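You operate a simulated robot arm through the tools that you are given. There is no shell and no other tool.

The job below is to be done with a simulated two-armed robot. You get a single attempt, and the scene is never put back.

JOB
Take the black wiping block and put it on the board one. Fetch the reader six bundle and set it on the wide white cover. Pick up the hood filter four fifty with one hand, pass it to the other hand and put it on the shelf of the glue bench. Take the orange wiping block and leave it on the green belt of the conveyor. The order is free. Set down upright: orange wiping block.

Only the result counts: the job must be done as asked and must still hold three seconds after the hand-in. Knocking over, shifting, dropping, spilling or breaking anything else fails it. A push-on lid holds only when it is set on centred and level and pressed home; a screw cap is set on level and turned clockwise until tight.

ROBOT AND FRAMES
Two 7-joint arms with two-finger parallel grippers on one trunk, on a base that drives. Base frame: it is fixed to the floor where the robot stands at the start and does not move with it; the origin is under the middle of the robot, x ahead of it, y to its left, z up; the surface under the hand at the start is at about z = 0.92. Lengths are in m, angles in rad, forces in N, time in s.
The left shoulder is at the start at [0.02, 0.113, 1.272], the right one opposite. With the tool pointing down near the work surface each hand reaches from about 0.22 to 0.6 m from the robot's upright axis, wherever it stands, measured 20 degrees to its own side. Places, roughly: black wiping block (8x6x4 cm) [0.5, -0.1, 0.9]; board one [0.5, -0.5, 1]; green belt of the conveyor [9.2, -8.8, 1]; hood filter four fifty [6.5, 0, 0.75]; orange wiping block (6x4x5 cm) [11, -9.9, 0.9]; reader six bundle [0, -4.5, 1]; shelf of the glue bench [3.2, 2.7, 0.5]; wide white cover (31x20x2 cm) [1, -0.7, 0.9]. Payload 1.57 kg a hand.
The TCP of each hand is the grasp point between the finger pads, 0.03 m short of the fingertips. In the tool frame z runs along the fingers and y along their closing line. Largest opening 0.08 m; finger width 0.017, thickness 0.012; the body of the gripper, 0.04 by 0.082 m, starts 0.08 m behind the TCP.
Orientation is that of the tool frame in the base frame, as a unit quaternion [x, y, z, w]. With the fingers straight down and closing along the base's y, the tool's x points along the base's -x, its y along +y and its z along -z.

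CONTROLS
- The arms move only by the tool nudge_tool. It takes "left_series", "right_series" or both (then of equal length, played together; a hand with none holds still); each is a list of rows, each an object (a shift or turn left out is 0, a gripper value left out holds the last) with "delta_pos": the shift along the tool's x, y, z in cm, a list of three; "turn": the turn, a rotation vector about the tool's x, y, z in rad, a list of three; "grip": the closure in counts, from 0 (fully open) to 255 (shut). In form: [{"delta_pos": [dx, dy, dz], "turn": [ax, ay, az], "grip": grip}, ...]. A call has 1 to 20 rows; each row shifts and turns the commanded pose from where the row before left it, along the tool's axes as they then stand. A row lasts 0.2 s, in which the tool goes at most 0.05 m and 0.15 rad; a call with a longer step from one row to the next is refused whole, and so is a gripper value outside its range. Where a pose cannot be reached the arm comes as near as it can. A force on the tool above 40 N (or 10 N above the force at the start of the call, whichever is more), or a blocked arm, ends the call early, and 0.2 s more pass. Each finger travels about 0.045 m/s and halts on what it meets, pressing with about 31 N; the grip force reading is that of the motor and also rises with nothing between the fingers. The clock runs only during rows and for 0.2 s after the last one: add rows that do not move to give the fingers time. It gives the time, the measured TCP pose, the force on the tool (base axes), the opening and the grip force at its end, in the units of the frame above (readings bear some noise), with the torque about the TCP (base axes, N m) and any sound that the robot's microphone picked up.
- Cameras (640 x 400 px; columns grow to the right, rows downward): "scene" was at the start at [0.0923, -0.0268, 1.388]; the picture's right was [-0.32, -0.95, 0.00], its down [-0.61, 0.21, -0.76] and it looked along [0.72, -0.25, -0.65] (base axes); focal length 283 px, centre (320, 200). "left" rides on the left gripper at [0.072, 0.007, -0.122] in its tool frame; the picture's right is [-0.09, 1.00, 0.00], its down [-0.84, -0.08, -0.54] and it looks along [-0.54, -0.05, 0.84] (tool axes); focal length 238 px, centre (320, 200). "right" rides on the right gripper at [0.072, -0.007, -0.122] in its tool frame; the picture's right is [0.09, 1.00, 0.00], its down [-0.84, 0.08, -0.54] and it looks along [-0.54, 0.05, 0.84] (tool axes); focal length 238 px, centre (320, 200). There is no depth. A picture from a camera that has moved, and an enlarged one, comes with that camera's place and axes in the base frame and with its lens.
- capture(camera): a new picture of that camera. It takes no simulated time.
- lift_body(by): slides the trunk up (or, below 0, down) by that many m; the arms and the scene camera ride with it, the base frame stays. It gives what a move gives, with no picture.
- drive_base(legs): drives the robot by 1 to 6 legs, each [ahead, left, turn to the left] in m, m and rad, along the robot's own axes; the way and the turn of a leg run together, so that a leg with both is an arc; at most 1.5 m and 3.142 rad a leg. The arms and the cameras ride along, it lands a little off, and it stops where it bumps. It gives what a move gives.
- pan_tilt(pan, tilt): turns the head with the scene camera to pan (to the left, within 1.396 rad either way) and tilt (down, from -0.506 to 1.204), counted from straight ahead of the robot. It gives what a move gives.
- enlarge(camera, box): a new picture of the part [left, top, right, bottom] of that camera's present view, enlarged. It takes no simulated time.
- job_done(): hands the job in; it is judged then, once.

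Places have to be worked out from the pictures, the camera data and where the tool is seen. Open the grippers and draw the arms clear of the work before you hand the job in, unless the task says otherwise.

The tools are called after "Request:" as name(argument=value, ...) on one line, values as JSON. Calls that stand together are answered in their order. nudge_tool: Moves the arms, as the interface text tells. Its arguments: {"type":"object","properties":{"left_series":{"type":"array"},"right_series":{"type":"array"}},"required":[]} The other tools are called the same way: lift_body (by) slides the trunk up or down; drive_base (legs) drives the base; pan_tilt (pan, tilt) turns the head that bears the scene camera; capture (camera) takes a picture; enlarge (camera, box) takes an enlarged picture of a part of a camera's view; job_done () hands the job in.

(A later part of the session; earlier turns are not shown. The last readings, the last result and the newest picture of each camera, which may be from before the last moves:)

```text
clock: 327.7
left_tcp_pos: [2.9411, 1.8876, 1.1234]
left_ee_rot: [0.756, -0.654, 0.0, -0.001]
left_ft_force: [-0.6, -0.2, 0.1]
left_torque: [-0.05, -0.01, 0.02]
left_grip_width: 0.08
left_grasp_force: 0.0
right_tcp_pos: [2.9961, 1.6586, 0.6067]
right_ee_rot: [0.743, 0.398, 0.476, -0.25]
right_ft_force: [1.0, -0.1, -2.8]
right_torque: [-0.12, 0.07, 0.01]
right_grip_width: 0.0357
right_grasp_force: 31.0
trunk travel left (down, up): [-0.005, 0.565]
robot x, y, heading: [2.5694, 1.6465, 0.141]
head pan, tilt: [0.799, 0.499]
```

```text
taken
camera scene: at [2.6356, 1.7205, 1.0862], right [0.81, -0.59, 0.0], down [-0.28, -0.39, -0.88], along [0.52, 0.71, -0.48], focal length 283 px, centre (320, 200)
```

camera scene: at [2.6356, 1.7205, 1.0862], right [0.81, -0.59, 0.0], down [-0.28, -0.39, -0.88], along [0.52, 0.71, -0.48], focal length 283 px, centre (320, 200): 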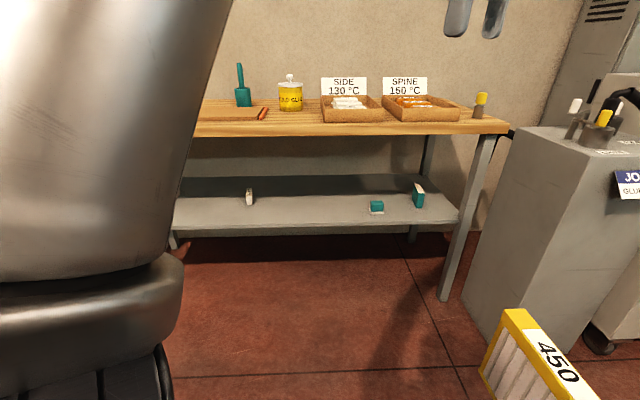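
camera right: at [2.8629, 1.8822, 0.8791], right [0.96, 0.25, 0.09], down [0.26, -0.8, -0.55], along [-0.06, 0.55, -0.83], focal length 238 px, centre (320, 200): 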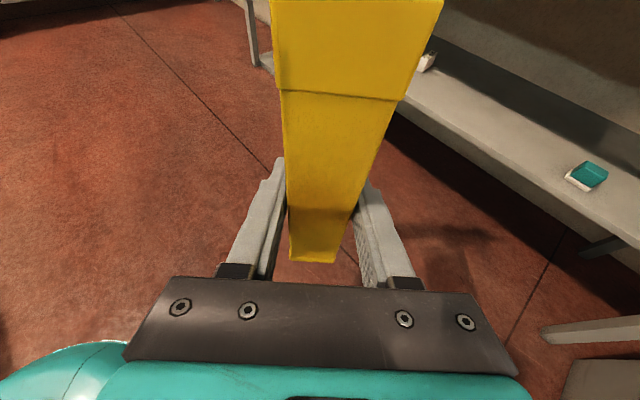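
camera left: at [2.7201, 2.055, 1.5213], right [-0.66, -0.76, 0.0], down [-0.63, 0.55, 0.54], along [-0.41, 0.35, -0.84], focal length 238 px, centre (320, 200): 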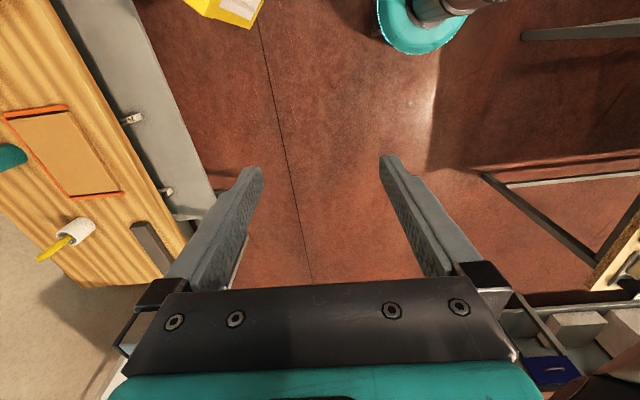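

Before going in I want an accurate shelf height, so I measure its front edge from two trunk heights.

Request:
enlarge(camera="scene", box=[240, 150, 480, 300])

Request:
lift_body(by=0.35)

Request:
enlarge(camera="scene", box=[240, 200, 480, 350])

```text
2.67 times, centred on (360, 225) of scene
camera zoom: at [2.6356, 1.7205, 1.0862], right [0.81, -0.59, 0.0], down [-0.28, -0.39, -0.88], along [0.52, 0.71, -0.48], focal length 754 px, centre (213, 133)
```

zoom: 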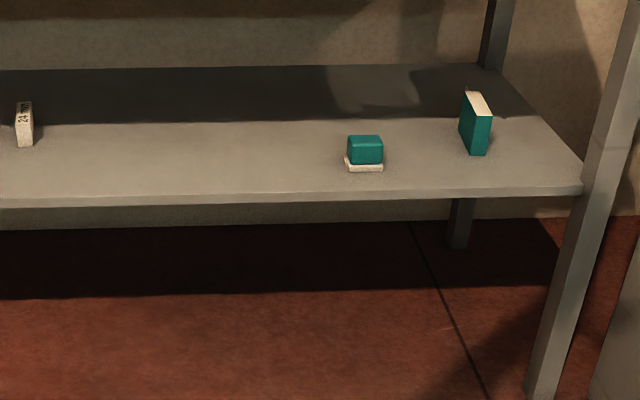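

```text
clock: 331.1
left_tcp_pos: [2.941, 1.8879, 1.4733]
left_ee_rot: [0.756, -0.654, 0.0, 0.0]
left_ft_force: [-0.6, -0.5, 0.8]
left_torque: [0.01, -0.02, 0.0]
left_grip_width: 0.08
left_grasp_force: 0.0
right_tcp_pos: [2.9961, 1.6596, 0.9572]
right_ee_rot: [0.743, 0.397, 0.477, -0.25]
right_ft_force: [-0.3, 0.0, -2.3]
right_torque: [-0.15, 0.13, -0.01]
right_grip_width: 0.0358
right_grasp_force: 31.1
trunk travel left (down, up): [-0.355, 0.215]
robot x, y, heading: [2.5705, 1.6454, 0.14]
head pan, tilt: [0.799, 0.499]
```

```text
2.67 times, centred on (360, 275) of scene
camera zoom: at [2.6356, 1.7205, 1.4361], right [0.81, -0.59, 0.0], down [-0.28, -0.39, -0.88], along [0.52, 0.71, -0.48], focal length 754 px, centre (213, 0)
```

zoom: 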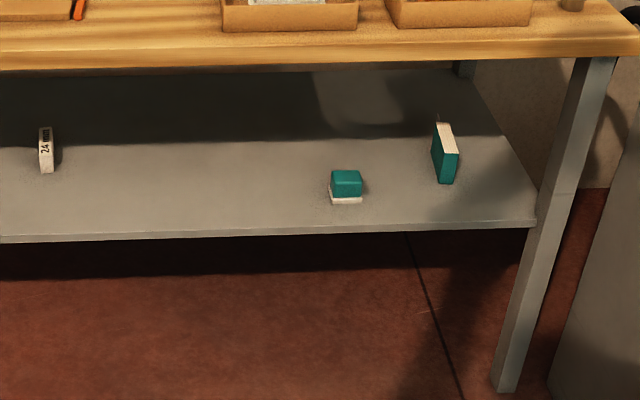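

Shelf top is at z ≈ 0.471, front edge e-line through about [3.30,2.40]; the free stretch is in the middle. I lower the trunk again and slide toward the bench.

Request:
lift_body(by=-0.35)

Request:
drive_base(legs=[[0.085, 0.602, 0]])

Request:
pan_tilt(pan=0.6, tilt=0.6)

Request:
capture(camera="scene")

Request:
capture(camera="right")

Request:
capture(camera="left")

```text
clock: 334.5
left_tcp_pos: [2.9415, 1.8869, 1.1238]
left_ee_rot: [0.755, -0.656, 0.0, 0.0]
left_ft_force: [-1.1, -0.7, 1.2]
left_torque: [0.0, 0.01, -0.03]
left_grip_width: 0.0798
left_grasp_force: 0.1
right_tcp_pos: [2.9955, 1.6585, 0.607]
right_ee_rot: [0.743, 0.397, 0.476, -0.25]
right_ft_force: [-0.3, 1.3, -1.9]
right_torque: [-0.12, 0.1, 0.0]
right_grip_width: 0.0358
right_grasp_force: 31.0
trunk travel left (down, up): [-0.005, 0.565]
robot x, y, heading: [2.57, 1.6458, 0.134]
head pan, tilt: [0.799, 0.499]
```

```text
clock: 337.9
left_tcp_pos: [2.9452, 2.4856, 1.1236]
left_ee_rot: [0.756, -0.655, 0.0, 0.001]
left_ft_force: [-0.6, 0.0, 0.1]
left_torque: [0.01, 0.01, -0.01]
left_grip_width: 0.0802
left_grasp_force: 0.0
right_tcp_pos: [2.9986, 2.2568, 0.6065]
right_ee_rot: [0.743, 0.397, 0.477, -0.25]
right_ft_force: [0.3, -0.8, -2.5]
right_torque: [-0.12, 0.12, 0.03]
right_grip_width: 0.0357
right_grasp_force: 31.1
trunk travel left (down, up): [-0.005, 0.565]
robot x, y, heading: [2.5733, 2.2436, 0.139]
head pan, tilt: [0.799, 0.499]
```

```text
clock: 338.6
left_tcp_pos: [2.945, 2.4852, 1.1244]
left_ee_rot: [0.755, -0.655, -0.001, 0.0]
left_ft_force: [0.9, 0.1, 0.2]
left_torque: [0.01, -0.01, -0.02]
left_grip_width: 0.08
left_grasp_force: 0.0
right_tcp_pos: [2.9994, 2.257, 0.6063]
right_ee_rot: [0.744, 0.398, 0.476, -0.25]
right_ft_force: [-1.0, -1.2, -2.2]
right_torque: [-0.17, 0.1, -0.02]
right_grip_width: 0.0361
right_grasp_force: 30.5
trunk travel left (down, up): [-0.005, 0.565]
robot x, y, heading: [2.5735, 2.2442, 0.142]
head pan, tilt: [0.6, 0.6]
```

```text
taken
camera scene: at [2.6512, 2.3049, 1.0771], right [0.67, -0.74, 0.0], down [-0.42, -0.38, -0.83], along [0.61, 0.56, -0.56], focal length 283 px, centre (320, 200)
```

scene: 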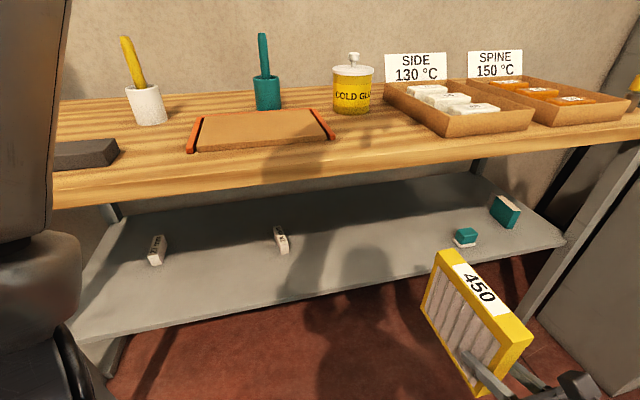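

```text
taken
camera right: at [2.9489, 2.1948, 0.7235], right [0.85, -0.52, 0.09], down [-0.4, -0.75, -0.53], along [0.34, 0.41, -0.84], focal length 238 px, centre (320, 200)
```

right: 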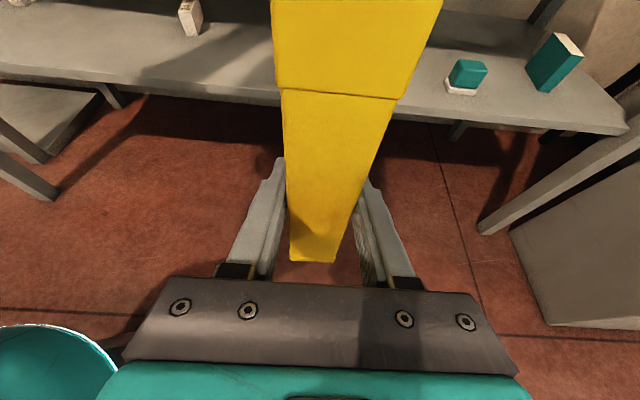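

```text
taken
camera left: at [2.9482, 2.4146, 1.2445], right [-1.0, -0.05, 0.0], down [-0.04, 0.84, 0.54], along [-0.03, 0.54, -0.84], focal length 238 px, centre (320, 200)
```

left: 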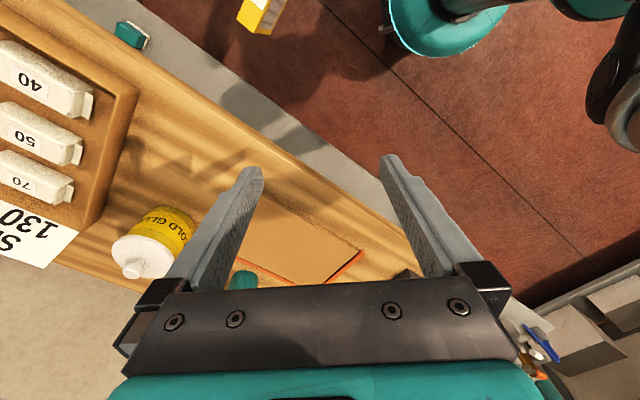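

The filter (bottom z ≈ 0.535, top ≈ 0.70) lines up with the gap under the bench top. I drive the base 0.2 m along the bench normal so its far part enters above the shelf.

Request:
drive_base(legs=[[0.136, 0.146, 0]])

Request:
capture(camera="scene")

Request:
capture(camera="right")

```text
clock: 340.2
left_tcp_pos: [3.0603, 2.6488, 1.1221]
left_ee_rot: [0.756, -0.654, 0.0, 0.001]
left_ft_force: [0.3, -0.2, -0.8]
left_torque: [0.01, -0.05, -0.02]
left_grip_width: 0.0801
left_grasp_force: 0.1
right_tcp_pos: [3.1135, 2.4215, 0.6068]
right_ee_rot: [0.743, 0.399, 0.476, -0.251]
right_ft_force: [0.5, 0.2, -2.6]
right_torque: [-0.13, 0.12, 0.0]
right_grip_width: 0.0359
right_grasp_force: 30.8
trunk travel left (down, up): [-0.005, 0.565]
robot x, y, heading: [2.6899, 2.407, 0.143]
head pan, tilt: [0.6, 0.6]
```

```text
taken
camera scene: at [2.7662, 2.4677, 1.0771], right [0.68, -0.74, 0.0], down [-0.42, -0.38, -0.82], along [0.61, 0.56, -0.57], focal length 283 px, centre (320, 200)
```

scene: 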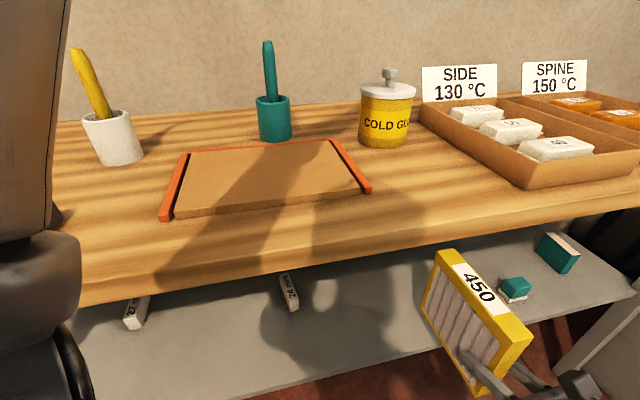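

```text
taken
camera right: at [3.0641, 2.3582, 0.7236], right [0.85, -0.52, 0.09], down [-0.4, -0.75, -0.53], along [0.34, 0.41, -0.84], focal length 238 px, centre (320, 200)
```

right: 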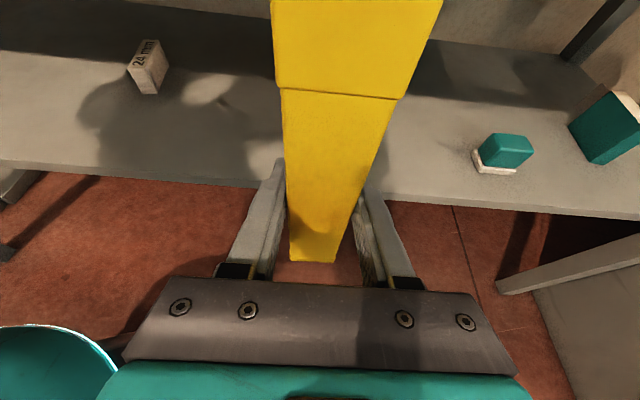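

The far part of the filter is over the shelf now. I extend the arm along the bench normal in two steps.

Request:
nudge_tool(right_series=[{"delta_pos": [1.33, 0, 2.83]}, {"delta_pos": [1.33, 0, 2.83]}, {}])

Request:
capture(camera="right")

Request:
nudge_tool(right_series=[{"delta_pos": [1.33, 0, 2.83]}, {"delta_pos": [1.33, 0, 2.83]}, {}])

Request:
capture(camera="right")

Request:
capture(camera="scene")

```text
clock: 341.0
left_tcp_pos: [3.06, 2.6481, 1.1228]
left_ee_rot: [0.756, -0.655, 0.0, -0.001]
left_ft_force: [0.6, 1.4, 0.3]
left_torque: [-0.01, -0.02, 0.02]
left_grip_width: 0.0801
left_grasp_force: 0.1
right_tcp_pos: [3.1517, 2.4727, 0.6065]
right_ee_rot: [0.743, 0.399, 0.475, -0.251]
right_ft_force: [0.3, -0.6, -3.0]
right_torque: [-0.13, 0.07, 0.0]
right_grip_width: 0.0358
right_grasp_force: 30.9
trunk travel left (down, up): [-0.005, 0.565]
robot x, y, heading: [2.6891, 2.4064, 0.142]
head pan, tilt: [0.6, 0.6]
```

```text
taken
camera right: at [3.1, 2.4098, 0.7233], right [0.85, -0.52, 0.09], down [-0.4, -0.75, -0.53], along [0.34, 0.41, -0.84], focal length 238 px, centre (320, 200)
```

right: 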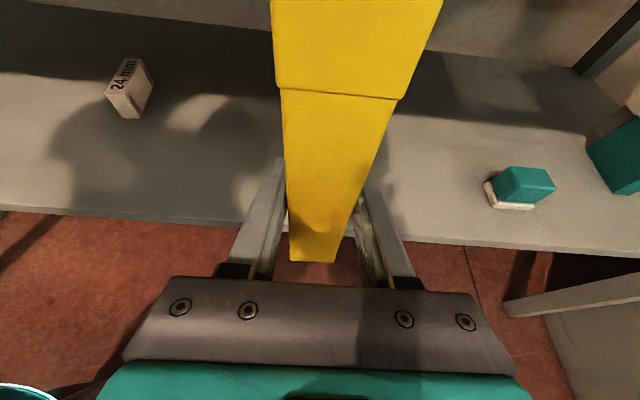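

```text
clock: 341.8
left_tcp_pos: [3.0599, 2.6481, 1.1236]
left_ee_rot: [0.756, -0.654, -0.001, 0.0]
left_ft_force: [1.0, 0.7, 0.1]
left_torque: [-0.01, 0.0, -0.01]
left_grip_width: 0.0798
left_grasp_force: 0.1
right_tcp_pos: [3.1841, 2.5256, 0.607]
right_ee_rot: [0.743, 0.399, 0.475, -0.251]
right_ft_force: [0.7, 0.4, -2.8]
right_torque: [-0.14, 0.11, 0.03]
right_grip_width: 0.036
right_grasp_force: 31.6
trunk travel left (down, up): [-0.005, 0.565]
robot x, y, heading: [2.687, 2.4065, 0.139]
head pan, tilt: [0.6, 0.6]
```

```text
taken
camera right: at [3.1341, 2.463, 0.7238], right [0.85, -0.52, 0.09], down [-0.4, -0.75, -0.53], along [0.34, 0.41, -0.84], focal length 238 px, centre (320, 200)
```

right: 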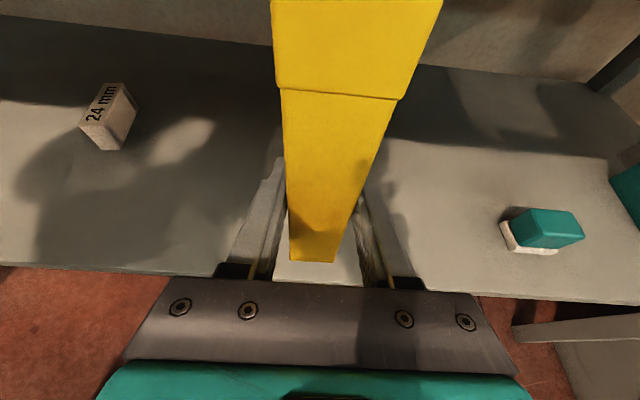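

```text
taken
camera scene: at [2.7662, 2.4678, 1.0771], right [0.68, -0.74, 0.0], down [-0.42, -0.38, -0.82], along [0.61, 0.56, -0.57], focal length 283 px, centre (320, 200)
```

scene: 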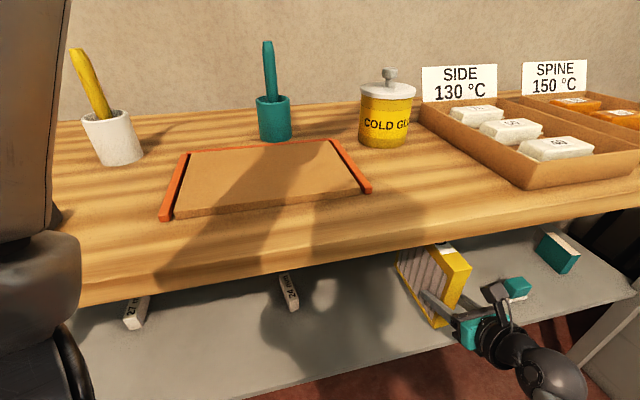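

By this view the shelf's front edge is at about e −3.868, so I go 4.5 cm further in for margin, then lower toward the shelf.

Request:
nudge_tool(right_series=[{"delta_pos": [0.95, 0, 2.04]}, {"delta_pos": [0.95, 0, 2.04]}, {}])

Request:
nudge_tool(right_series=[{"delta_pos": [-1.8, 0, 0.85]}, {"delta_pos": [-1.8, 0, 0.85]}, {}])

Request:
capture(camera="right")

```text
clock: 342.6
left_tcp_pos: [3.0605, 2.6486, 1.1235]
left_ee_rot: [0.756, -0.654, 0.0, 0.0]
left_ft_force: [0.5, 0.0, -0.6]
left_torque: [-0.01, 0.01, 0.02]
left_grip_width: 0.0799
left_grasp_force: 0.1
right_tcp_pos: [3.2089, 2.5637, 0.6061]
right_ee_rot: [0.743, 0.398, 0.476, -0.25]
right_ft_force: [0.3, 0.1, -2.8]
right_torque: [-0.1, 0.1, 0.0]
right_grip_width: 0.0359
right_grasp_force: 30.6
trunk travel left (down, up): [-0.005, 0.565]
robot x, y, heading: [2.6886, 2.4067, 0.143]
head pan, tilt: [0.6, 0.6]
```

```text
clock: 343.4
left_tcp_pos: [3.0593, 2.648, 1.1225]
left_ee_rot: [0.757, -0.654, -0.001, 0.0]
left_ft_force: [-0.2, -0.6, 1.1]
left_torque: [0.01, 0.0, -0.01]
left_grip_width: 0.0799
left_grasp_force: 0.0
right_tcp_pos: [3.2107, 2.5641, 0.5665]
right_ee_rot: [0.743, 0.398, 0.476, -0.251]
right_ft_force: [0.0, 0.1, -2.9]
right_torque: [-0.14, 0.12, 0.01]
right_grip_width: 0.0357
right_grasp_force: 30.7
trunk travel left (down, up): [-0.005, 0.565]
robot x, y, heading: [2.6888, 2.4027, 0.14]
head pan, tilt: [0.6, 0.6]
```

```text
taken
camera right: at [3.1596, 2.501, 0.6839], right [0.85, -0.52, 0.09], down [-0.4, -0.75, -0.53], along [0.34, 0.41, -0.84], focal length 238 px, centre (320, 200)
```

right: 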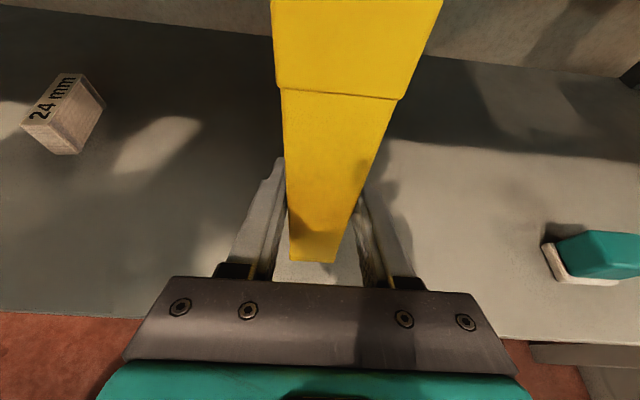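

Now I lower in small steps until contact.

Request:
nudge_tool(right_series=[{"delta_pos": [-0.9, 0, 0.42]}, {"delta_pos": [-0.45, 0, 0.21]}, {"delta_pos": [-0.27, 0, 0.13]}, {}])

Request:
capture(camera="right")

```text
clock: 344.4
left_tcp_pos: [3.0595, 2.6483, 1.1224]
left_ee_rot: [0.756, -0.654, 0.0, 0.001]
left_ft_force: [0.2, 0.0, -0.3]
left_torque: [0.01, 0.01, 0.0]
left_grip_width: 0.0801
left_grasp_force: 0.1
right_tcp_pos: [3.2099, 2.5621, 0.5496]
right_ee_rot: [0.743, 0.399, 0.476, -0.251]
right_ft_force: [-0.4, 0.1, -2.6]
right_torque: [-0.09, 0.06, -0.01]
right_grip_width: 0.0357
right_grasp_force: 31.1
trunk travel left (down, up): [-0.005, 0.565]
robot x, y, heading: [2.6891, 2.4071, 0.141]
head pan, tilt: [0.6, 0.6]
```

```text
taken
camera right: at [3.1595, 2.5001, 0.666], right [0.85, -0.52, 0.09], down [-0.4, -0.75, -0.53], along [0.34, 0.41, -0.84], focal length 238 px, centre (320, 200)
```

right: 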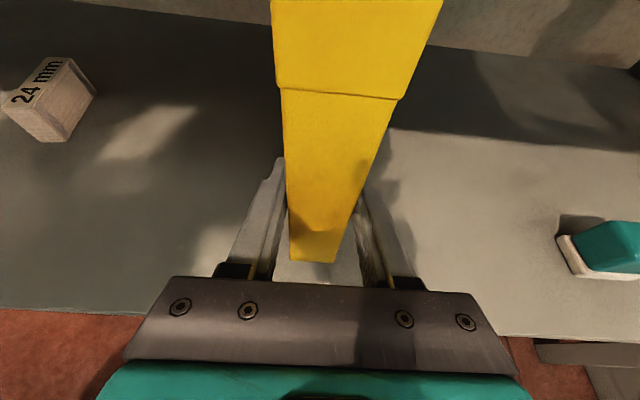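

Request:
nudge_tool(right_series=[{"delta_pos": [-0.18, 0, 0.085]}, {"delta_pos": [-0.18, 0, 0.085]}, {"delta_pos": [-0.18, 0, 0.085]}, {}])

```text
clock: 345.4
left_tcp_pos: [3.06, 2.6501, 1.1229]
left_ee_rot: [0.756, -0.654, 0.001, 0.0]
left_ft_force: [-0.3, -0.6, 0.7]
left_torque: [-0.01, 0.0, 0.0]
left_grip_width: 0.0799
left_grasp_force: 0.1
right_tcp_pos: [3.2112, 2.5619, 0.5441]
right_ee_rot: [0.743, 0.399, 0.475, -0.25]
right_ft_force: [-0.4, -0.4, -2.7]
right_torque: [-0.14, 0.1, 0.02]
right_grip_width: 0.0358
right_grasp_force: 31.4
trunk travel left (down, up): [-0.005, 0.565]
robot x, y, heading: [2.688, 2.4081, 0.144]
head pan, tilt: [0.6, 0.6]
```

Request:
nudge_tool(right_series=[{"delta_pos": [-0.18, 0, 0.085]}, {"delta_pos": [-0.18, 0, 0.085]}, {"delta_pos": [-0.18, 0, 0.085]}, {}])

```text
clock: 346.4
left_tcp_pos: [3.0599, 2.6485, 1.124]
left_ee_rot: [0.756, -0.655, 0.0, -0.001]
left_ft_force: [-0.9, -0.2, 0.2]
left_torque: [0.0, 0.01, 0.01]
left_grip_width: 0.0797
left_grasp_force: 0.1
right_tcp_pos: [3.2103, 2.5626, 0.538]
right_ee_rot: [0.743, 0.399, 0.476, -0.251]
right_ft_force: [0.4, 0.2, -2.4]
right_torque: [-0.17, 0.07, 0.01]
right_grip_width: 0.0358
right_grasp_force: 30.7
trunk travel left (down, up): [-0.005, 0.565]
robot x, y, heading: [2.6918, 2.4073, 0.145]
head pan, tilt: [0.6, 0.6]
```

Request:
nudge_tool(right_series=[{"delta_pos": [-0.18, 0, 0.085]}, {"delta_pos": [-0.18, 0, 0.085]}, {"delta_pos": [-0.18, 0, 0.085]}, {}])

Request:
enlarge(camera="right", box=[220, 150, 420, 290])

Request:
enlarge(camera="scene", box=[340, 200, 540, 360])

```text
clock: 347.4
left_tcp_pos: [3.0606, 2.6478, 1.1233]
left_ee_rot: [0.756, -0.654, 0.0, -0.001]
left_ft_force: [0.4, 0.3, 0.0]
left_torque: [-0.03, 0.0, -0.02]
left_grip_width: 0.0796
left_grasp_force: 0.1
right_tcp_pos: [3.2104, 2.5628, 0.5325]
right_ee_rot: [0.743, 0.399, 0.475, -0.251]
right_ft_force: [-0.1, -0.1, -3.2]
right_torque: [-0.15, 0.11, -0.02]
right_grip_width: 0.036
right_grasp_force: 31.3
trunk travel left (down, up): [-0.005, 0.565]
robot x, y, heading: [2.6899, 2.4023, 0.144]
head pan, tilt: [0.6, 0.6]
```

```text
2.86 times, centred on (320, 220) of right
camera zoom: at [3.1596, 2.4995, 0.6482], right [0.85, -0.52, 0.09], down [-0.4, -0.75, -0.53], along [0.34, 0.41, -0.84], focal length 681 px, centre (320, 143)
```

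zoom: 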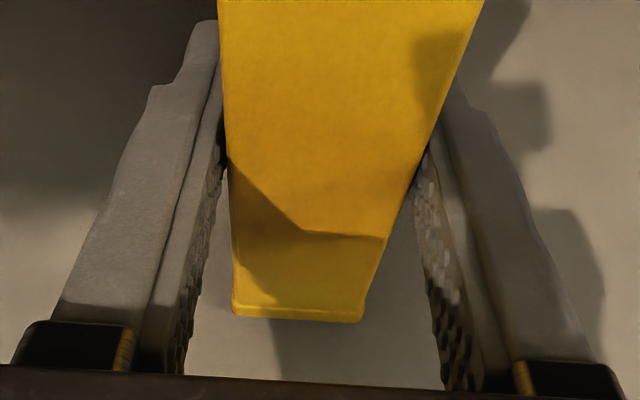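

```text
2.50 times, centred on (440, 280) of scene
camera zoom: at [2.7662, 2.4677, 1.0771], right [0.68, -0.74, 0.0], down [-0.42, -0.38, -0.82], along [0.61, 0.56, -0.57], focal length 707 px, centre (20, 0)
```

zoom: 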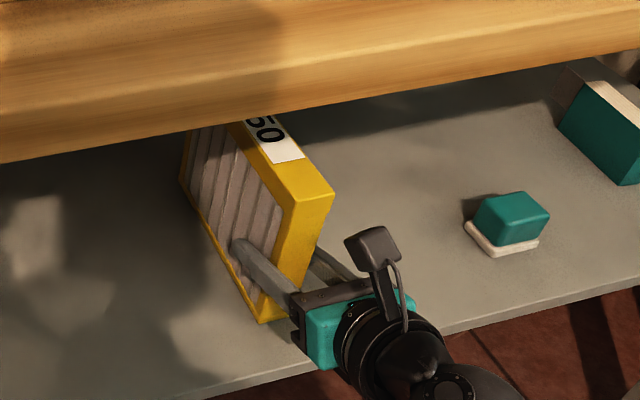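

Request:
nudge_tool(right_series=[{"delta_pos": [-0.18, 0, 0.085]}, {"delta_pos": [-0.18, 0, 0.085]}, {"delta_pos": [-0.18, 0, 0.085]}, {}])

```text
clock: 348.4
left_tcp_pos: [3.0583, 2.6469, 1.1244]
left_ee_rot: [0.756, -0.654, 0.001, -0.001]
left_ft_force: [0.7, 0.3, 1.0]
left_torque: [-0.02, 0.02, 0.02]
left_grip_width: 0.0798
left_grasp_force: 0.0
right_tcp_pos: [3.2103, 2.5617, 0.5295]
right_ee_rot: [0.741, 0.397, 0.479, -0.251]
right_ft_force: [-2.5, -4.7, 21.1]
right_torque: [0.04, 0.45, 0.24]
right_grip_width: 0.0358
right_grasp_force: 30.9
trunk travel left (down, up): [-0.005, 0.565]
robot x, y, heading: [2.6891, 2.4031, 0.141]
head pan, tilt: [0.6, 0.6]
```

Contact with the shelf is felt. I ease off slightly and open the right fingers a little.

Request:
nudge_tool(right_series=[{"delta_pos": [0.15, 0, -0.07]}, {}, {"grip": 120}, {}, {}])

Request:
enlarge(camera="scene", box=[340, 200, 540, 360])

Request:
capture(camera="right")

```text
clock: 349.6
left_tcp_pos: [3.0596, 2.6493, 1.1234]
left_ee_rot: [0.757, -0.654, 0.0, 0.0]
left_ft_force: [1.1, 0.4, -0.1]
left_torque: [0.01, -0.01, -0.03]
left_grip_width: 0.0798
left_grasp_force: 0.0
right_tcp_pos: [3.2093, 2.5613, 0.5268]
right_ee_rot: [0.743, 0.399, 0.476, -0.251]
right_ft_force: [0.3, -0.2, 0.4]
right_torque: [0.01, 0.01, -0.01]
right_grip_width: 0.0425
right_grasp_force: 0.0
trunk travel left (down, up): [-0.005, 0.565]
robot x, y, heading: [2.6902, 2.408, 0.141]
head pan, tilt: [0.6, 0.6]
```

```text
2.50 times, centred on (440, 280) of scene
camera zoom: at [2.766, 2.4676, 1.0771], right [0.68, -0.74, 0.0], down [-0.42, -0.38, -0.83], along [0.61, 0.56, -0.56], focal length 707 px, centre (20, 0)
```

zoom: 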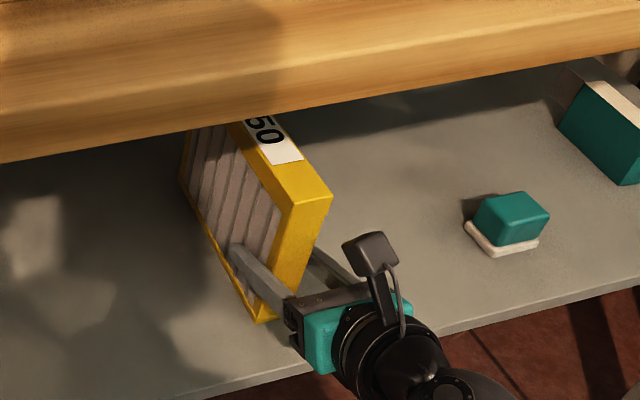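

```text
taken
camera right: at [3.1588, 2.4995, 0.6435], right [0.85, -0.52, 0.09], down [-0.4, -0.75, -0.53], along [0.34, 0.41, -0.84], focal length 238 px, centre (320, 200)
```

right: 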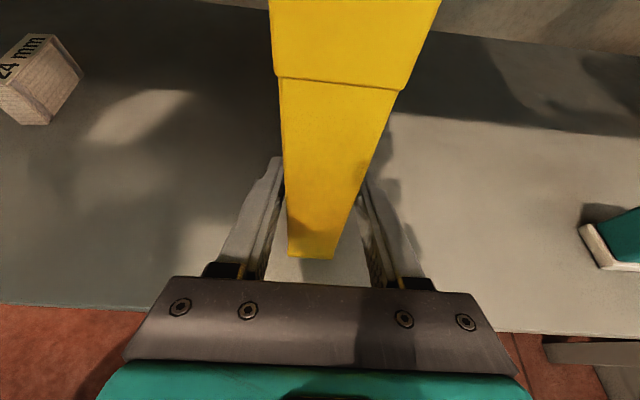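

The filter stands by itself on the shelf. I open fully and withdraw horizontally.

Request:
nudge_tool(right_series=[{"grip": 0}, {}, {}, {"delta_pos": [-0.8, 0, -1.8]}, {"delta_pos": [-1.7, 0, -3.6]}, {"delta_pos": [-1.7, 0, -3.6]}, {"delta_pos": [-1.7, 0, -3.6]}, {"delta_pos": [-1.7, 0, -3.6]}, {}])

Request:
capture(camera="scene")

Request:
capture(camera="right")

```text
clock: 351.6
left_tcp_pos: [3.0602, 2.6483, 1.1242]
left_ee_rot: [0.756, -0.654, 0.0, 0.0]
left_ft_force: [-0.1, -0.4, -0.5]
left_torque: [0.04, 0.0, 0.02]
left_grip_width: 0.0802
left_grasp_force: 0.0
right_tcp_pos: [3.1128, 2.4141, 0.5263]
right_ee_rot: [0.743, 0.399, 0.476, -0.251]
right_ft_force: [0.2, 0.1, 0.0]
right_torque: [0.01, 0.02, 0.01]
right_grip_width: 0.0799
right_grasp_force: 0.1
trunk travel left (down, up): [-0.005, 0.565]
robot x, y, heading: [2.6873, 2.4063, 0.143]
head pan, tilt: [0.6, 0.6]
```

```text
taken
camera scene: at [2.766, 2.4676, 1.0771], right [0.68, -0.74, 0.0], down [-0.42, -0.38, -0.83], along [0.61, 0.56, -0.56], focal length 283 px, centre (320, 200)
```

scene: 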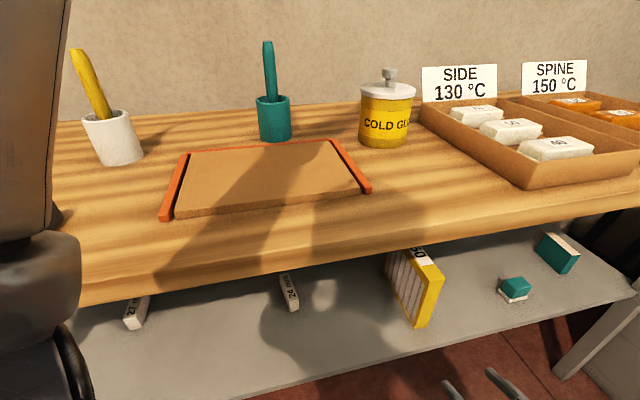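

```text
taken
camera right: at [3.0617, 2.3505, 0.6439], right [0.85, -0.52, 0.09], down [-0.4, -0.75, -0.53], along [0.34, 0.41, -0.84], focal length 238 px, centre (320, 200)
```

right: 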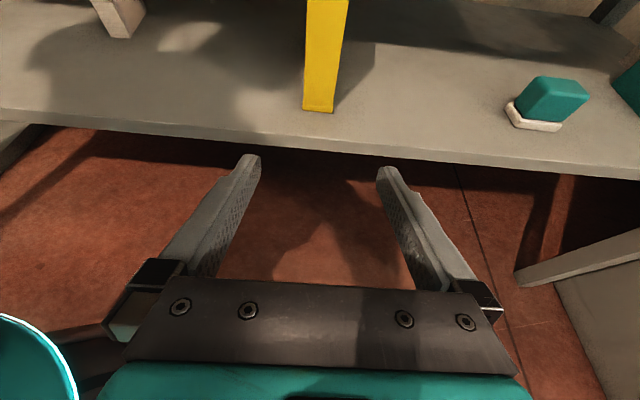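

The filter stands on the shelf. I back away from the bench and raise the trunk.

Request:
drive_base(legs=[[-0.41, -0.44, 0]])

Request:
lift_body(by=0.4)

Request:
nudge_tool(right_series=[{"turn": [0.1187, 0, -0.055]}, {"turn": [0.1187, 0, -0.055]}, {"turn": [0.1187, 0, -0.055]}, {"turn": [0.1187, 0, -0.055]}, {"turn": [0.1187, 0, -0.055]}, {"turn": [0.1187, 0, -0.055]}, {"turn": [0, -0.143, 0]}, {"turn": [0, -0.143, 0]}, {"turn": [0, -0.143, 0]}, {"turn": [0, -0.143, 0]}, {"turn": [0, -0.143, 0]}, {"turn": [0, -0.143, 0]}, {"turn": [0, -0.143, 0]}, {"turn": [0, -0.12, 0]}, {}])

Request:
capture(camera="scene")

```text
clock: 355.0
left_tcp_pos: [2.7222, 2.1513, 1.1231]
left_ee_rot: [0.759, -0.651, 0.0, 0.0]
left_ft_force: [-0.6, 0.3, -1.1]
left_torque: [0.0, 0.01, -0.01]
left_grip_width: 0.0799
left_grasp_force: 0.2
right_tcp_pos: [2.7768, 1.9164, 0.5269]
right_ee_rot: [0.741, 0.401, 0.476, -0.252]
right_ft_force: [-0.2, 0.3, -0.5]
right_torque: [0.0, -0.02, 0.0]
right_grip_width: 0.0804
right_grasp_force: 0.2
trunk travel left (down, up): [-0.005, 0.565]
robot x, y, heading: [2.3533, 1.9108, 0.147]
head pan, tilt: [0.6, 0.6]
```

```text
clock: 358.9
left_tcp_pos: [2.7227, 2.1502, 1.5223]
left_ee_rot: [0.759, -0.651, 0.001, 0.0]
left_ft_force: [0.0, 0.1, -0.2]
left_torque: [-0.02, -0.02, 0.02]
left_grip_width: 0.0799
left_grasp_force: 0.1
right_tcp_pos: [2.7764, 1.9159, 0.9262]
right_ee_rot: [0.741, 0.401, 0.476, -0.253]
right_ft_force: [-0.7, 0.4, 0.1]
right_torque: [-0.02, -0.03, 0.01]
right_grip_width: 0.08
right_grasp_force: 0.1
trunk travel left (down, up): [-0.405, 0.165]
robot x, y, heading: [2.3537, 1.906, 0.149]
head pan, tilt: [0.6, 0.6]
```

```text
clock: 362.1
left_tcp_pos: [2.7224, 2.1507, 1.5232]
left_ee_rot: [0.758, -0.652, -0.001, 0.001]
left_ft_force: [0.6, 0.8, -0.4]
left_torque: [0.01, -0.02, -0.02]
left_grip_width: 0.0801
left_grasp_force: 0.1
right_tcp_pos: [2.7762, 1.9148, 0.9274]
right_ee_rot: [0.633, 0.774, 0.004, -0.002]
right_ft_force: [0.0, -0.8, -0.6]
right_torque: [-0.01, 0.0, 0.01]
right_grip_width: 0.08
right_grasp_force: 0.1
trunk travel left (down, up): [-0.405, 0.165]
robot x, y, heading: [2.3517, 1.9064, 0.148]
head pan, tilt: [0.6, 0.6]
```

```text
taken
camera scene: at [2.4294, 1.9679, 1.4771], right [0.68, -0.73, 0.0], down [-0.41, -0.38, -0.83], along [0.61, 0.56, -0.56], focal length 283 px, centre (320, 200)
```

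scene: 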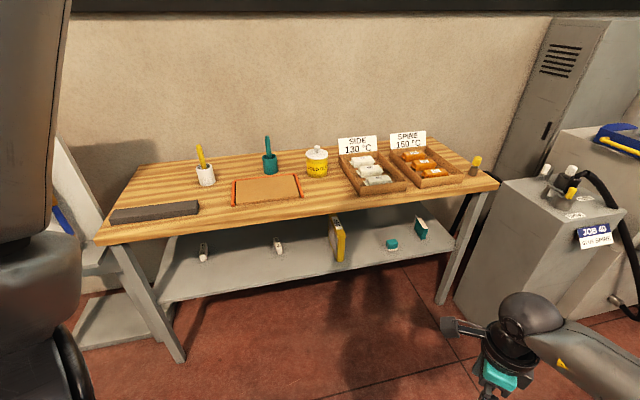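

I restore both hands to their plain downward orientation for driving.

Request:
nudge_tool(left_series=[{"turn": [0, 0, 0.143]}, {"turn": [0, 0, 0.143]}, {"turn": [0, 0, 0.143]}, {"turn": [0, 0, 0.143]}, {"turn": [0, 0, 0.143]}, {"turn": [0, 0, 0.143]}, {"turn": [0, 0, 0.143]}, {"turn": [0, 0, 0.143]}, {"turn": [0, 0, 0.143]}, {"turn": [0, 0, 0.143]}, {"turn": [0, 0, 0.14]}, {"delta_pos": [0, 0, 4]}, {"delta_pos": [0, 0, 4]}, {"delta_pos": [0, 0, 4]}, {}], right_series=[{"delta_pos": [0, 0, -4], "turn": [0, 0, -0.143]}, {"delta_pos": [0, 0, -4], "turn": [0, 0, -0.143]}, {"delta_pos": [0, 0, -4], "turn": [0, 0, -0.143]}, {"delta_pos": [0, 0, -4], "turn": [0, 0, -0.143]}, {"delta_pos": [0, 0, -4], "turn": [0, 0, -0.143]}, {"delta_pos": [0, 0, -4], "turn": [0, 0, -0.143]}, {"delta_pos": [0, 0, -4], "turn": [0, 0, -0.143]}, {"delta_pos": [0, 0, -4], "turn": [0, 0, -0.143]}, {"delta_pos": [0, 0, -4], "turn": [0, 0, -0.143]}, {"turn": [0, 0, -0.143]}, {"turn": [0, 0, -0.15]}, {"delta_pos": [0, -4, 0]}, {"delta_pos": [0, -4, 0]}, {"delta_pos": [0, -4, 0]}, {}])

Request:
drive_base(legs=[[0, 0, -1.5]])

Request:
pan_tilt(pan=-0.4, tilt=0.4)

Request:
capture(camera="scene")

```text
clock: 365.3
left_tcp_pos: [2.7218, 2.1531, 1.4018]
left_ee_rot: [-0.077, 0.997, 0.0, 0.001]
left_ft_force: [-0.5, -0.2, 0.1]
left_torque: [-0.03, -0.02, 0.03]
left_grip_width: 0.0802
left_grasp_force: 0.0
right_tcp_pos: [2.7993, 1.7952, 1.2857]
right_ee_rot: [-0.105, 0.994, 0.006, 0.001]
right_ft_force: [0.3, 0.1, -0.6]
right_torque: [0.03, -0.02, -0.01]
right_grip_width: 0.0801
right_grasp_force: 0.0
trunk travel left (down, up): [-0.405, 0.165]
robot x, y, heading: [2.3519, 1.9062, 0.143]
head pan, tilt: [0.6, 0.6]
```

```text
clock: 369.3
left_tcp_pos: [2.6252, 1.5555, 1.4027]
left_ee_rot: [0.622, 0.783, 0.0, 0.0]
left_ft_force: [-0.8, 0.2, 0.2]
left_torque: [0.05, -0.02, -0.01]
left_grip_width: 0.08
left_grasp_force: 0.1
right_tcp_pos: [2.2764, 1.4519, 1.2854]
right_ee_rot: [0.599, 0.801, 0.003, 0.004]
right_ft_force: [-0.3, -0.1, 0.4]
right_torque: [0.01, -0.01, -0.03]
right_grip_width: 0.0802
right_grasp_force: 0.1
trunk travel left (down, up): [-0.405, 0.165]
robot x, y, heading: [2.3554, 1.9048, -1.348]
head pan, tilt: [0.6, 0.6]
```

```text
clock: 370.6
left_tcp_pos: [2.6268, 1.5565, 1.4023]
left_ee_rot: [0.622, 0.783, 0.0, -0.001]
left_ft_force: [-0.3, -0.2, 0.7]
left_torque: [0.01, 0.03, 0.0]
left_grip_width: 0.08
left_grasp_force: 0.0
right_tcp_pos: [2.276, 1.4525, 1.2855]
right_ee_rot: [0.6, 0.8, 0.002, 0.005]
right_ft_force: [-0.2, -0.3, -0.2]
right_torque: [-0.02, -0.02, 0.0]
right_grip_width: 0.0801
right_grasp_force: 0.1
trunk travel left (down, up): [-0.405, 0.165]
robot x, y, heading: [2.3528, 1.9057, -1.347]
head pan, tilt: [-0.4, 0.4]
```

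```text
taken
camera scene: at [2.3407, 1.8057, 1.4953], right [-0.98, 0.17, 0.0], down [0.07, 0.38, -0.92], along [-0.16, -0.91, -0.39], focal length 283 px, centre (320, 200)
```

scene: 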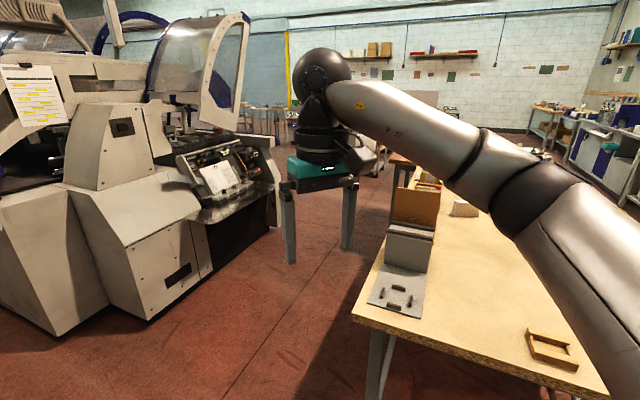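

The way back is the corridor between the machine and the yellow table. I turn along it, shift over and drive through toward the main aisle.

Request:
drive_base(legs=[[0, 0, -0.83], [0, 0.9, 0], [1.3, 0, 0]])

Request:
pan_tilt(pan=0.0, tilt=0.4)

Request:
capture(camera="scene")

```text
clock: 383.5
left_tcp_pos: [2.3013, -0.1022, 1.4033]
left_ee_rot: [0.882, 0.471, 0.0, 0.0]
left_ft_force: [-0.2, 0.7, 0.9]
left_torque: [0.03, -0.01, 0.02]
left_grip_width: 0.0801
left_grasp_force: 0.1
right_tcp_pos: [1.9849, 0.0822, 1.2854]
right_ee_rot: [0.869, 0.495, 0.002, 0.004]
right_ft_force: [-0.1, 0.0, 0.4]
right_torque: [-0.02, 0.02, 0.0]
right_grip_width: 0.08
right_grasp_force: 0.1
trunk travel left (down, up): [-0.405, 0.165]
robot x, y, heading: [2.3684, 0.3316, -2.17]
head pan, tilt: [-0.4, 0.4]
```

```text
clock: 384.4
left_tcp_pos: [2.3019, -0.1028, 1.4025]
left_ee_rot: [0.882, 0.471, 0.0, 0.0]
left_ft_force: [-0.6, 0.1, 0.4]
left_torque: [0.04, 0.01, 0.02]
left_grip_width: 0.0801
left_grasp_force: 0.0
right_tcp_pos: [1.9855, 0.0814, 1.2858]
right_ee_rot: [0.869, 0.495, 0.001, 0.005]
right_ft_force: [-0.6, -0.4, 0.0]
right_torque: [0.04, 0.0, 0.01]
right_grip_width: 0.0799
right_grasp_force: 0.1
trunk travel left (down, up): [-0.405, 0.165]
robot x, y, heading: [2.3689, 0.3358, -2.168]
head pan, tilt: [0.0, 0.4]
```

```text
taken
camera scene: at [2.3146, 0.2518, 1.4953], right [-0.83, 0.56, 0.0], down [0.22, 0.32, -0.92], along [-0.52, -0.76, -0.39], focal length 283 px, centre (320, 200)
```

scene: 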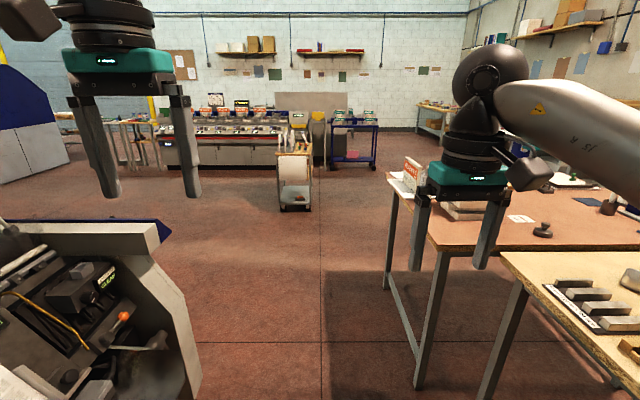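

The bundle is still standing on the cover. I continue through into the main aisle and turn left along it.

Request:
drive_base(legs=[[1.3, 0, 0], [1.4, 0, 0], [0, 0, 1.571]])

Request:
pan_tilt(pan=0.0, tilt=0.3)

Request:
capture(camera="scene")

```text
clock: 401.3
left_tcp_pos: [1.2867, -1.9762, 1.4022]
left_ee_rot: [0.306, 0.952, 0.0, 0.0]
left_ft_force: [0.1, -0.4, -0.5]
left_torque: [0.01, 0.01, -0.01]
left_grip_width: 0.08
left_grasp_force: 0.1
right_tcp_pos: [1.0917, -2.2851, 1.2856]
right_ee_rot: [0.28, 0.96, 0.005, 0.003]
right_ft_force: [-0.2, -0.7, 0.2]
right_torque: [0.0, 0.01, 0.0]
right_grip_width: 0.0802
right_grasp_force: 0.1
trunk travel left (down, up): [-0.405, 0.165]
robot x, y, heading: [0.8508, -1.8921, -0.627]
head pan, tilt: [0.0, 0.4]
```

```text
clock: 401.9
left_tcp_pos: [1.2871, -1.9751, 1.4026]
left_ee_rot: [0.306, 0.952, 0.0, -0.001]
left_ft_force: [0.2, 0.5, -0.7]
left_torque: [0.03, 0.01, 0.02]
left_grip_width: 0.08
left_grasp_force: 0.1
right_tcp_pos: [1.0923, -2.2862, 1.285]
right_ee_rot: [0.279, 0.96, 0.005, 0.002]
right_ft_force: [-0.2, 0.9, -0.8]
right_torque: [0.0, -0.02, -0.01]
right_grip_width: 0.0799
right_grasp_force: 0.0
trunk travel left (down, up): [-0.405, 0.165]
robot x, y, heading: [0.8499, -1.8968, -0.628]
head pan, tilt: [0.0, 0.3]
```

```text
taken
camera scene: at [0.9362, -1.9538, 1.5046], right [-0.59, -0.81, 0.0], down [-0.24, 0.17, -0.96], along [0.77, -0.56, -0.3], focal length 283 px, centre (320, 200)
```

scene: 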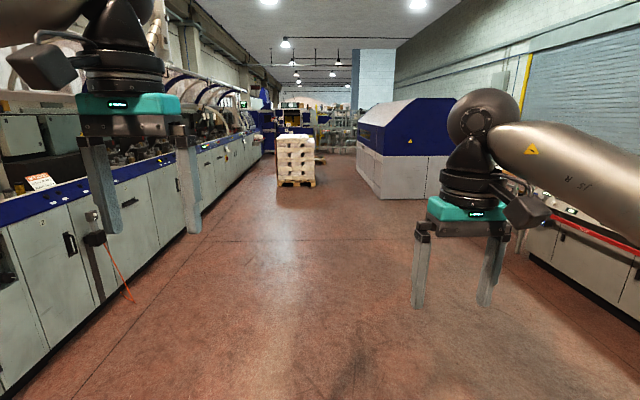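

The aisle is open; a pallet is at about 6 m and a blue machine on the right. I drive forward in stages.

Request:
drive_base(legs=[[1.4, 0.12, 0.02], [1.5, 0, 0], [1.3, -0.2, 0]])

Request:
capture(camera="scene")

```text
clock: 422.1
left_tcp_pos: [4.6236, -4.5179, 1.4018]
left_ee_rot: [0.304, 0.953, 0.0, 0.0]
left_ft_force: [-0.6, -0.7, -0.6]
left_torque: [-0.05, -0.01, 0.02]
left_grip_width: 0.08
left_grasp_force: 0.2
right_tcp_pos: [4.4317, -4.8286, 1.2846]
right_ee_rot: [0.277, 0.961, 0.005, 0.003]
right_ft_force: [0.0, -0.5, -0.2]
right_torque: [0.03, 0.03, 0.0]
right_grip_width: 0.0801
right_grasp_force: 0.0
trunk travel left (down, up): [-0.405, 0.165]
robot x, y, heading: [4.1856, -4.4382, -0.628]
head pan, tilt: [0.0, 0.3]
```

```text
taken
camera scene: at [4.2736, -4.4974, 1.5046], right [-0.58, -0.81, 0.0], down [-0.24, 0.17, -0.96], along [0.78, -0.56, -0.3], focal length 283 px, centre (320, 200)
```

scene: 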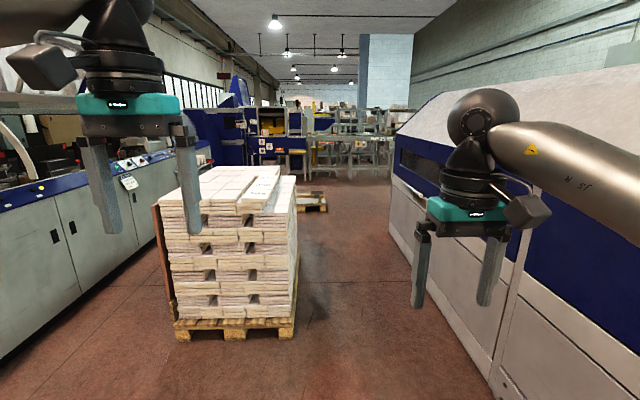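

There is a 1.2 m gap between the pallet and the blue machine. I shift right and pass through its middle.

Request:
drive_base(legs=[[0.85, -0.4, 0.02], [1.4, 0, 0]])

Request:
capture(camera="scene")

```text
clock: 433.9
left_tcp_pos: [6.3475, -6.0834, 1.4024]
left_ee_rot: [0.273, 0.962, 0.0, 0.0]
left_ft_force: [0.4, -0.5, -0.6]
left_torque: [0.01, 0.02, 0.01]
left_grip_width: 0.0801
left_grasp_force: 0.1
right_tcp_pos: [6.1758, -6.4036, 1.2851]
right_ee_rot: [0.246, 0.969, 0.005, 0.004]
right_ft_force: [0.1, 0.1, 1.1]
right_torque: [-0.02, 0.0, 0.02]
right_grip_width: 0.0803
right_grasp_force: 0.1
trunk travel left (down, up): [-0.405, 0.165]
robot x, y, heading: [5.9082, -6.0287, -0.564]
head pan, tilt: [0.0, 0.3]
```

```text
taken
camera scene: at [5.9959, -6.0846, 1.5046], right [-0.53, -0.85, 0.0], down [-0.25, 0.16, -0.96], along [0.81, -0.51, -0.3], focal length 283 px, centre (320, 200)
```

scene: 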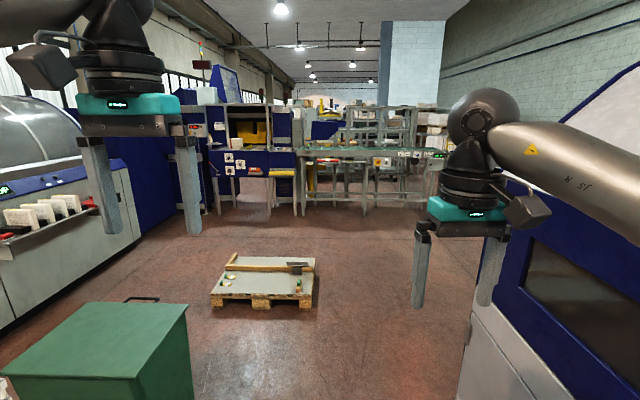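

The conveyor with the green belt is ahead. I zoom in to study it and the area behind.

Request:
enlarge(camera="scene", box=[180, 80, 460, 230])

```text
2.29 times, centred on (320, 155) of scene
camera zoom: at [5.9959, -6.0846, 1.5046], right [-0.53, -0.85, 0.0], down [-0.25, 0.16, -0.96], along [0.81, -0.51, -0.3], focal length 646 px, centre (320, 303)
```

zoom: 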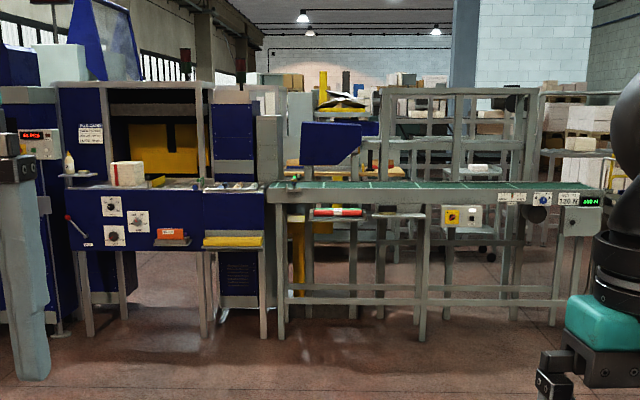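

I pass between the empty pallet and the blue machine's end and approach the conveyor.

Request:
drive_base(legs=[[1.29, -0.2, -0.04], [1.1, -0.85, 0]])

Request:
capture(camera="scene")

Request:
pan_tilt(pan=-0.9, tilt=0.3)

Request:
capture(camera="scene")

```text
clock: 447.1
left_tcp_pos: [7.7245, -8.3316, 1.4026]
left_ee_rot: [0.309, 0.951, 0.0, 0.0]
left_ft_force: [0.3, 0.9, 0.3]
left_torque: [-0.05, -0.01, 0.0]
left_grip_width: 0.0799
left_grasp_force: 0.1
right_tcp_pos: [7.5287, -8.6397, 1.2849]
right_ee_rot: [0.282, 0.959, 0.004, 0.003]
right_ft_force: [0.2, -0.7, -0.4]
right_torque: [0.0, 0.01, -0.03]
right_grip_width: 0.0799
right_grasp_force: 0.1
trunk travel left (down, up): [-0.405, 0.165]
robot x, y, heading: [7.2881, -8.2466, -0.637]
head pan, tilt: [0.0, 0.3]
```

```text
taken
camera scene: at [7.3731, -8.307, 1.5046], right [-0.59, -0.81, 0.0], down [-0.24, 0.17, -0.96], along [0.77, -0.56, -0.3], focal length 283 px, centre (320, 200)
```

scene: 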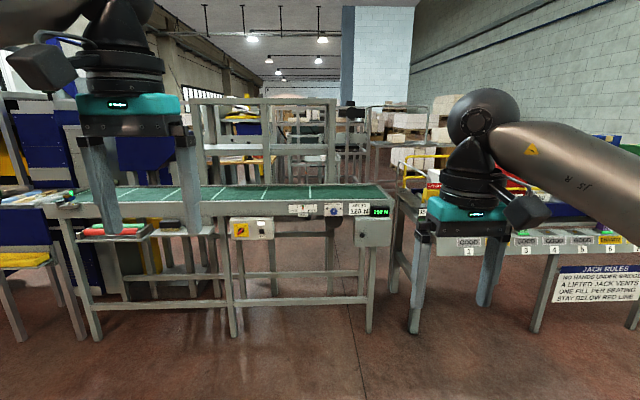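

```text
clock: 448.3
left_tcp_pos: [7.7234, -8.3304, 1.4025]
left_ee_rot: [0.308, 0.951, 0.0, 0.0]
left_ft_force: [-0.4, -0.1, 0.3]
left_torque: [-0.02, 0.01, 0.02]
left_grip_width: 0.08
left_grasp_force: 0.0
right_tcp_pos: [7.5276, -8.6404, 1.2849]
right_ee_rot: [0.282, 0.959, 0.005, 0.003]
right_ft_force: [0.9, 0.7, -0.7]
right_torque: [-0.02, -0.01, 0.03]
right_grip_width: 0.0797
right_grasp_force: 0.0
trunk travel left (down, up): [-0.405, 0.165]
robot x, y, heading: [7.2868, -8.248, -0.637]
head pan, tilt: [-0.901, 0.3]
```

```text
taken
camera scene: at [7.3013, -8.3448, 1.5046], right [-1.0, -0.04, 0.0], down [-0.01, 0.3, -0.96], along [0.04, -0.95, -0.3], focal length 283 px, centre (320, 200)
```

scene: 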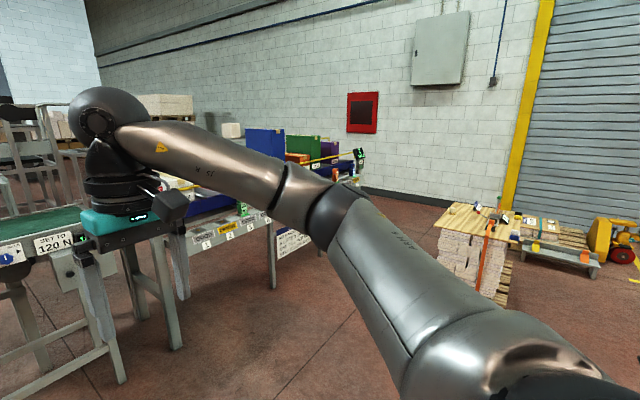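

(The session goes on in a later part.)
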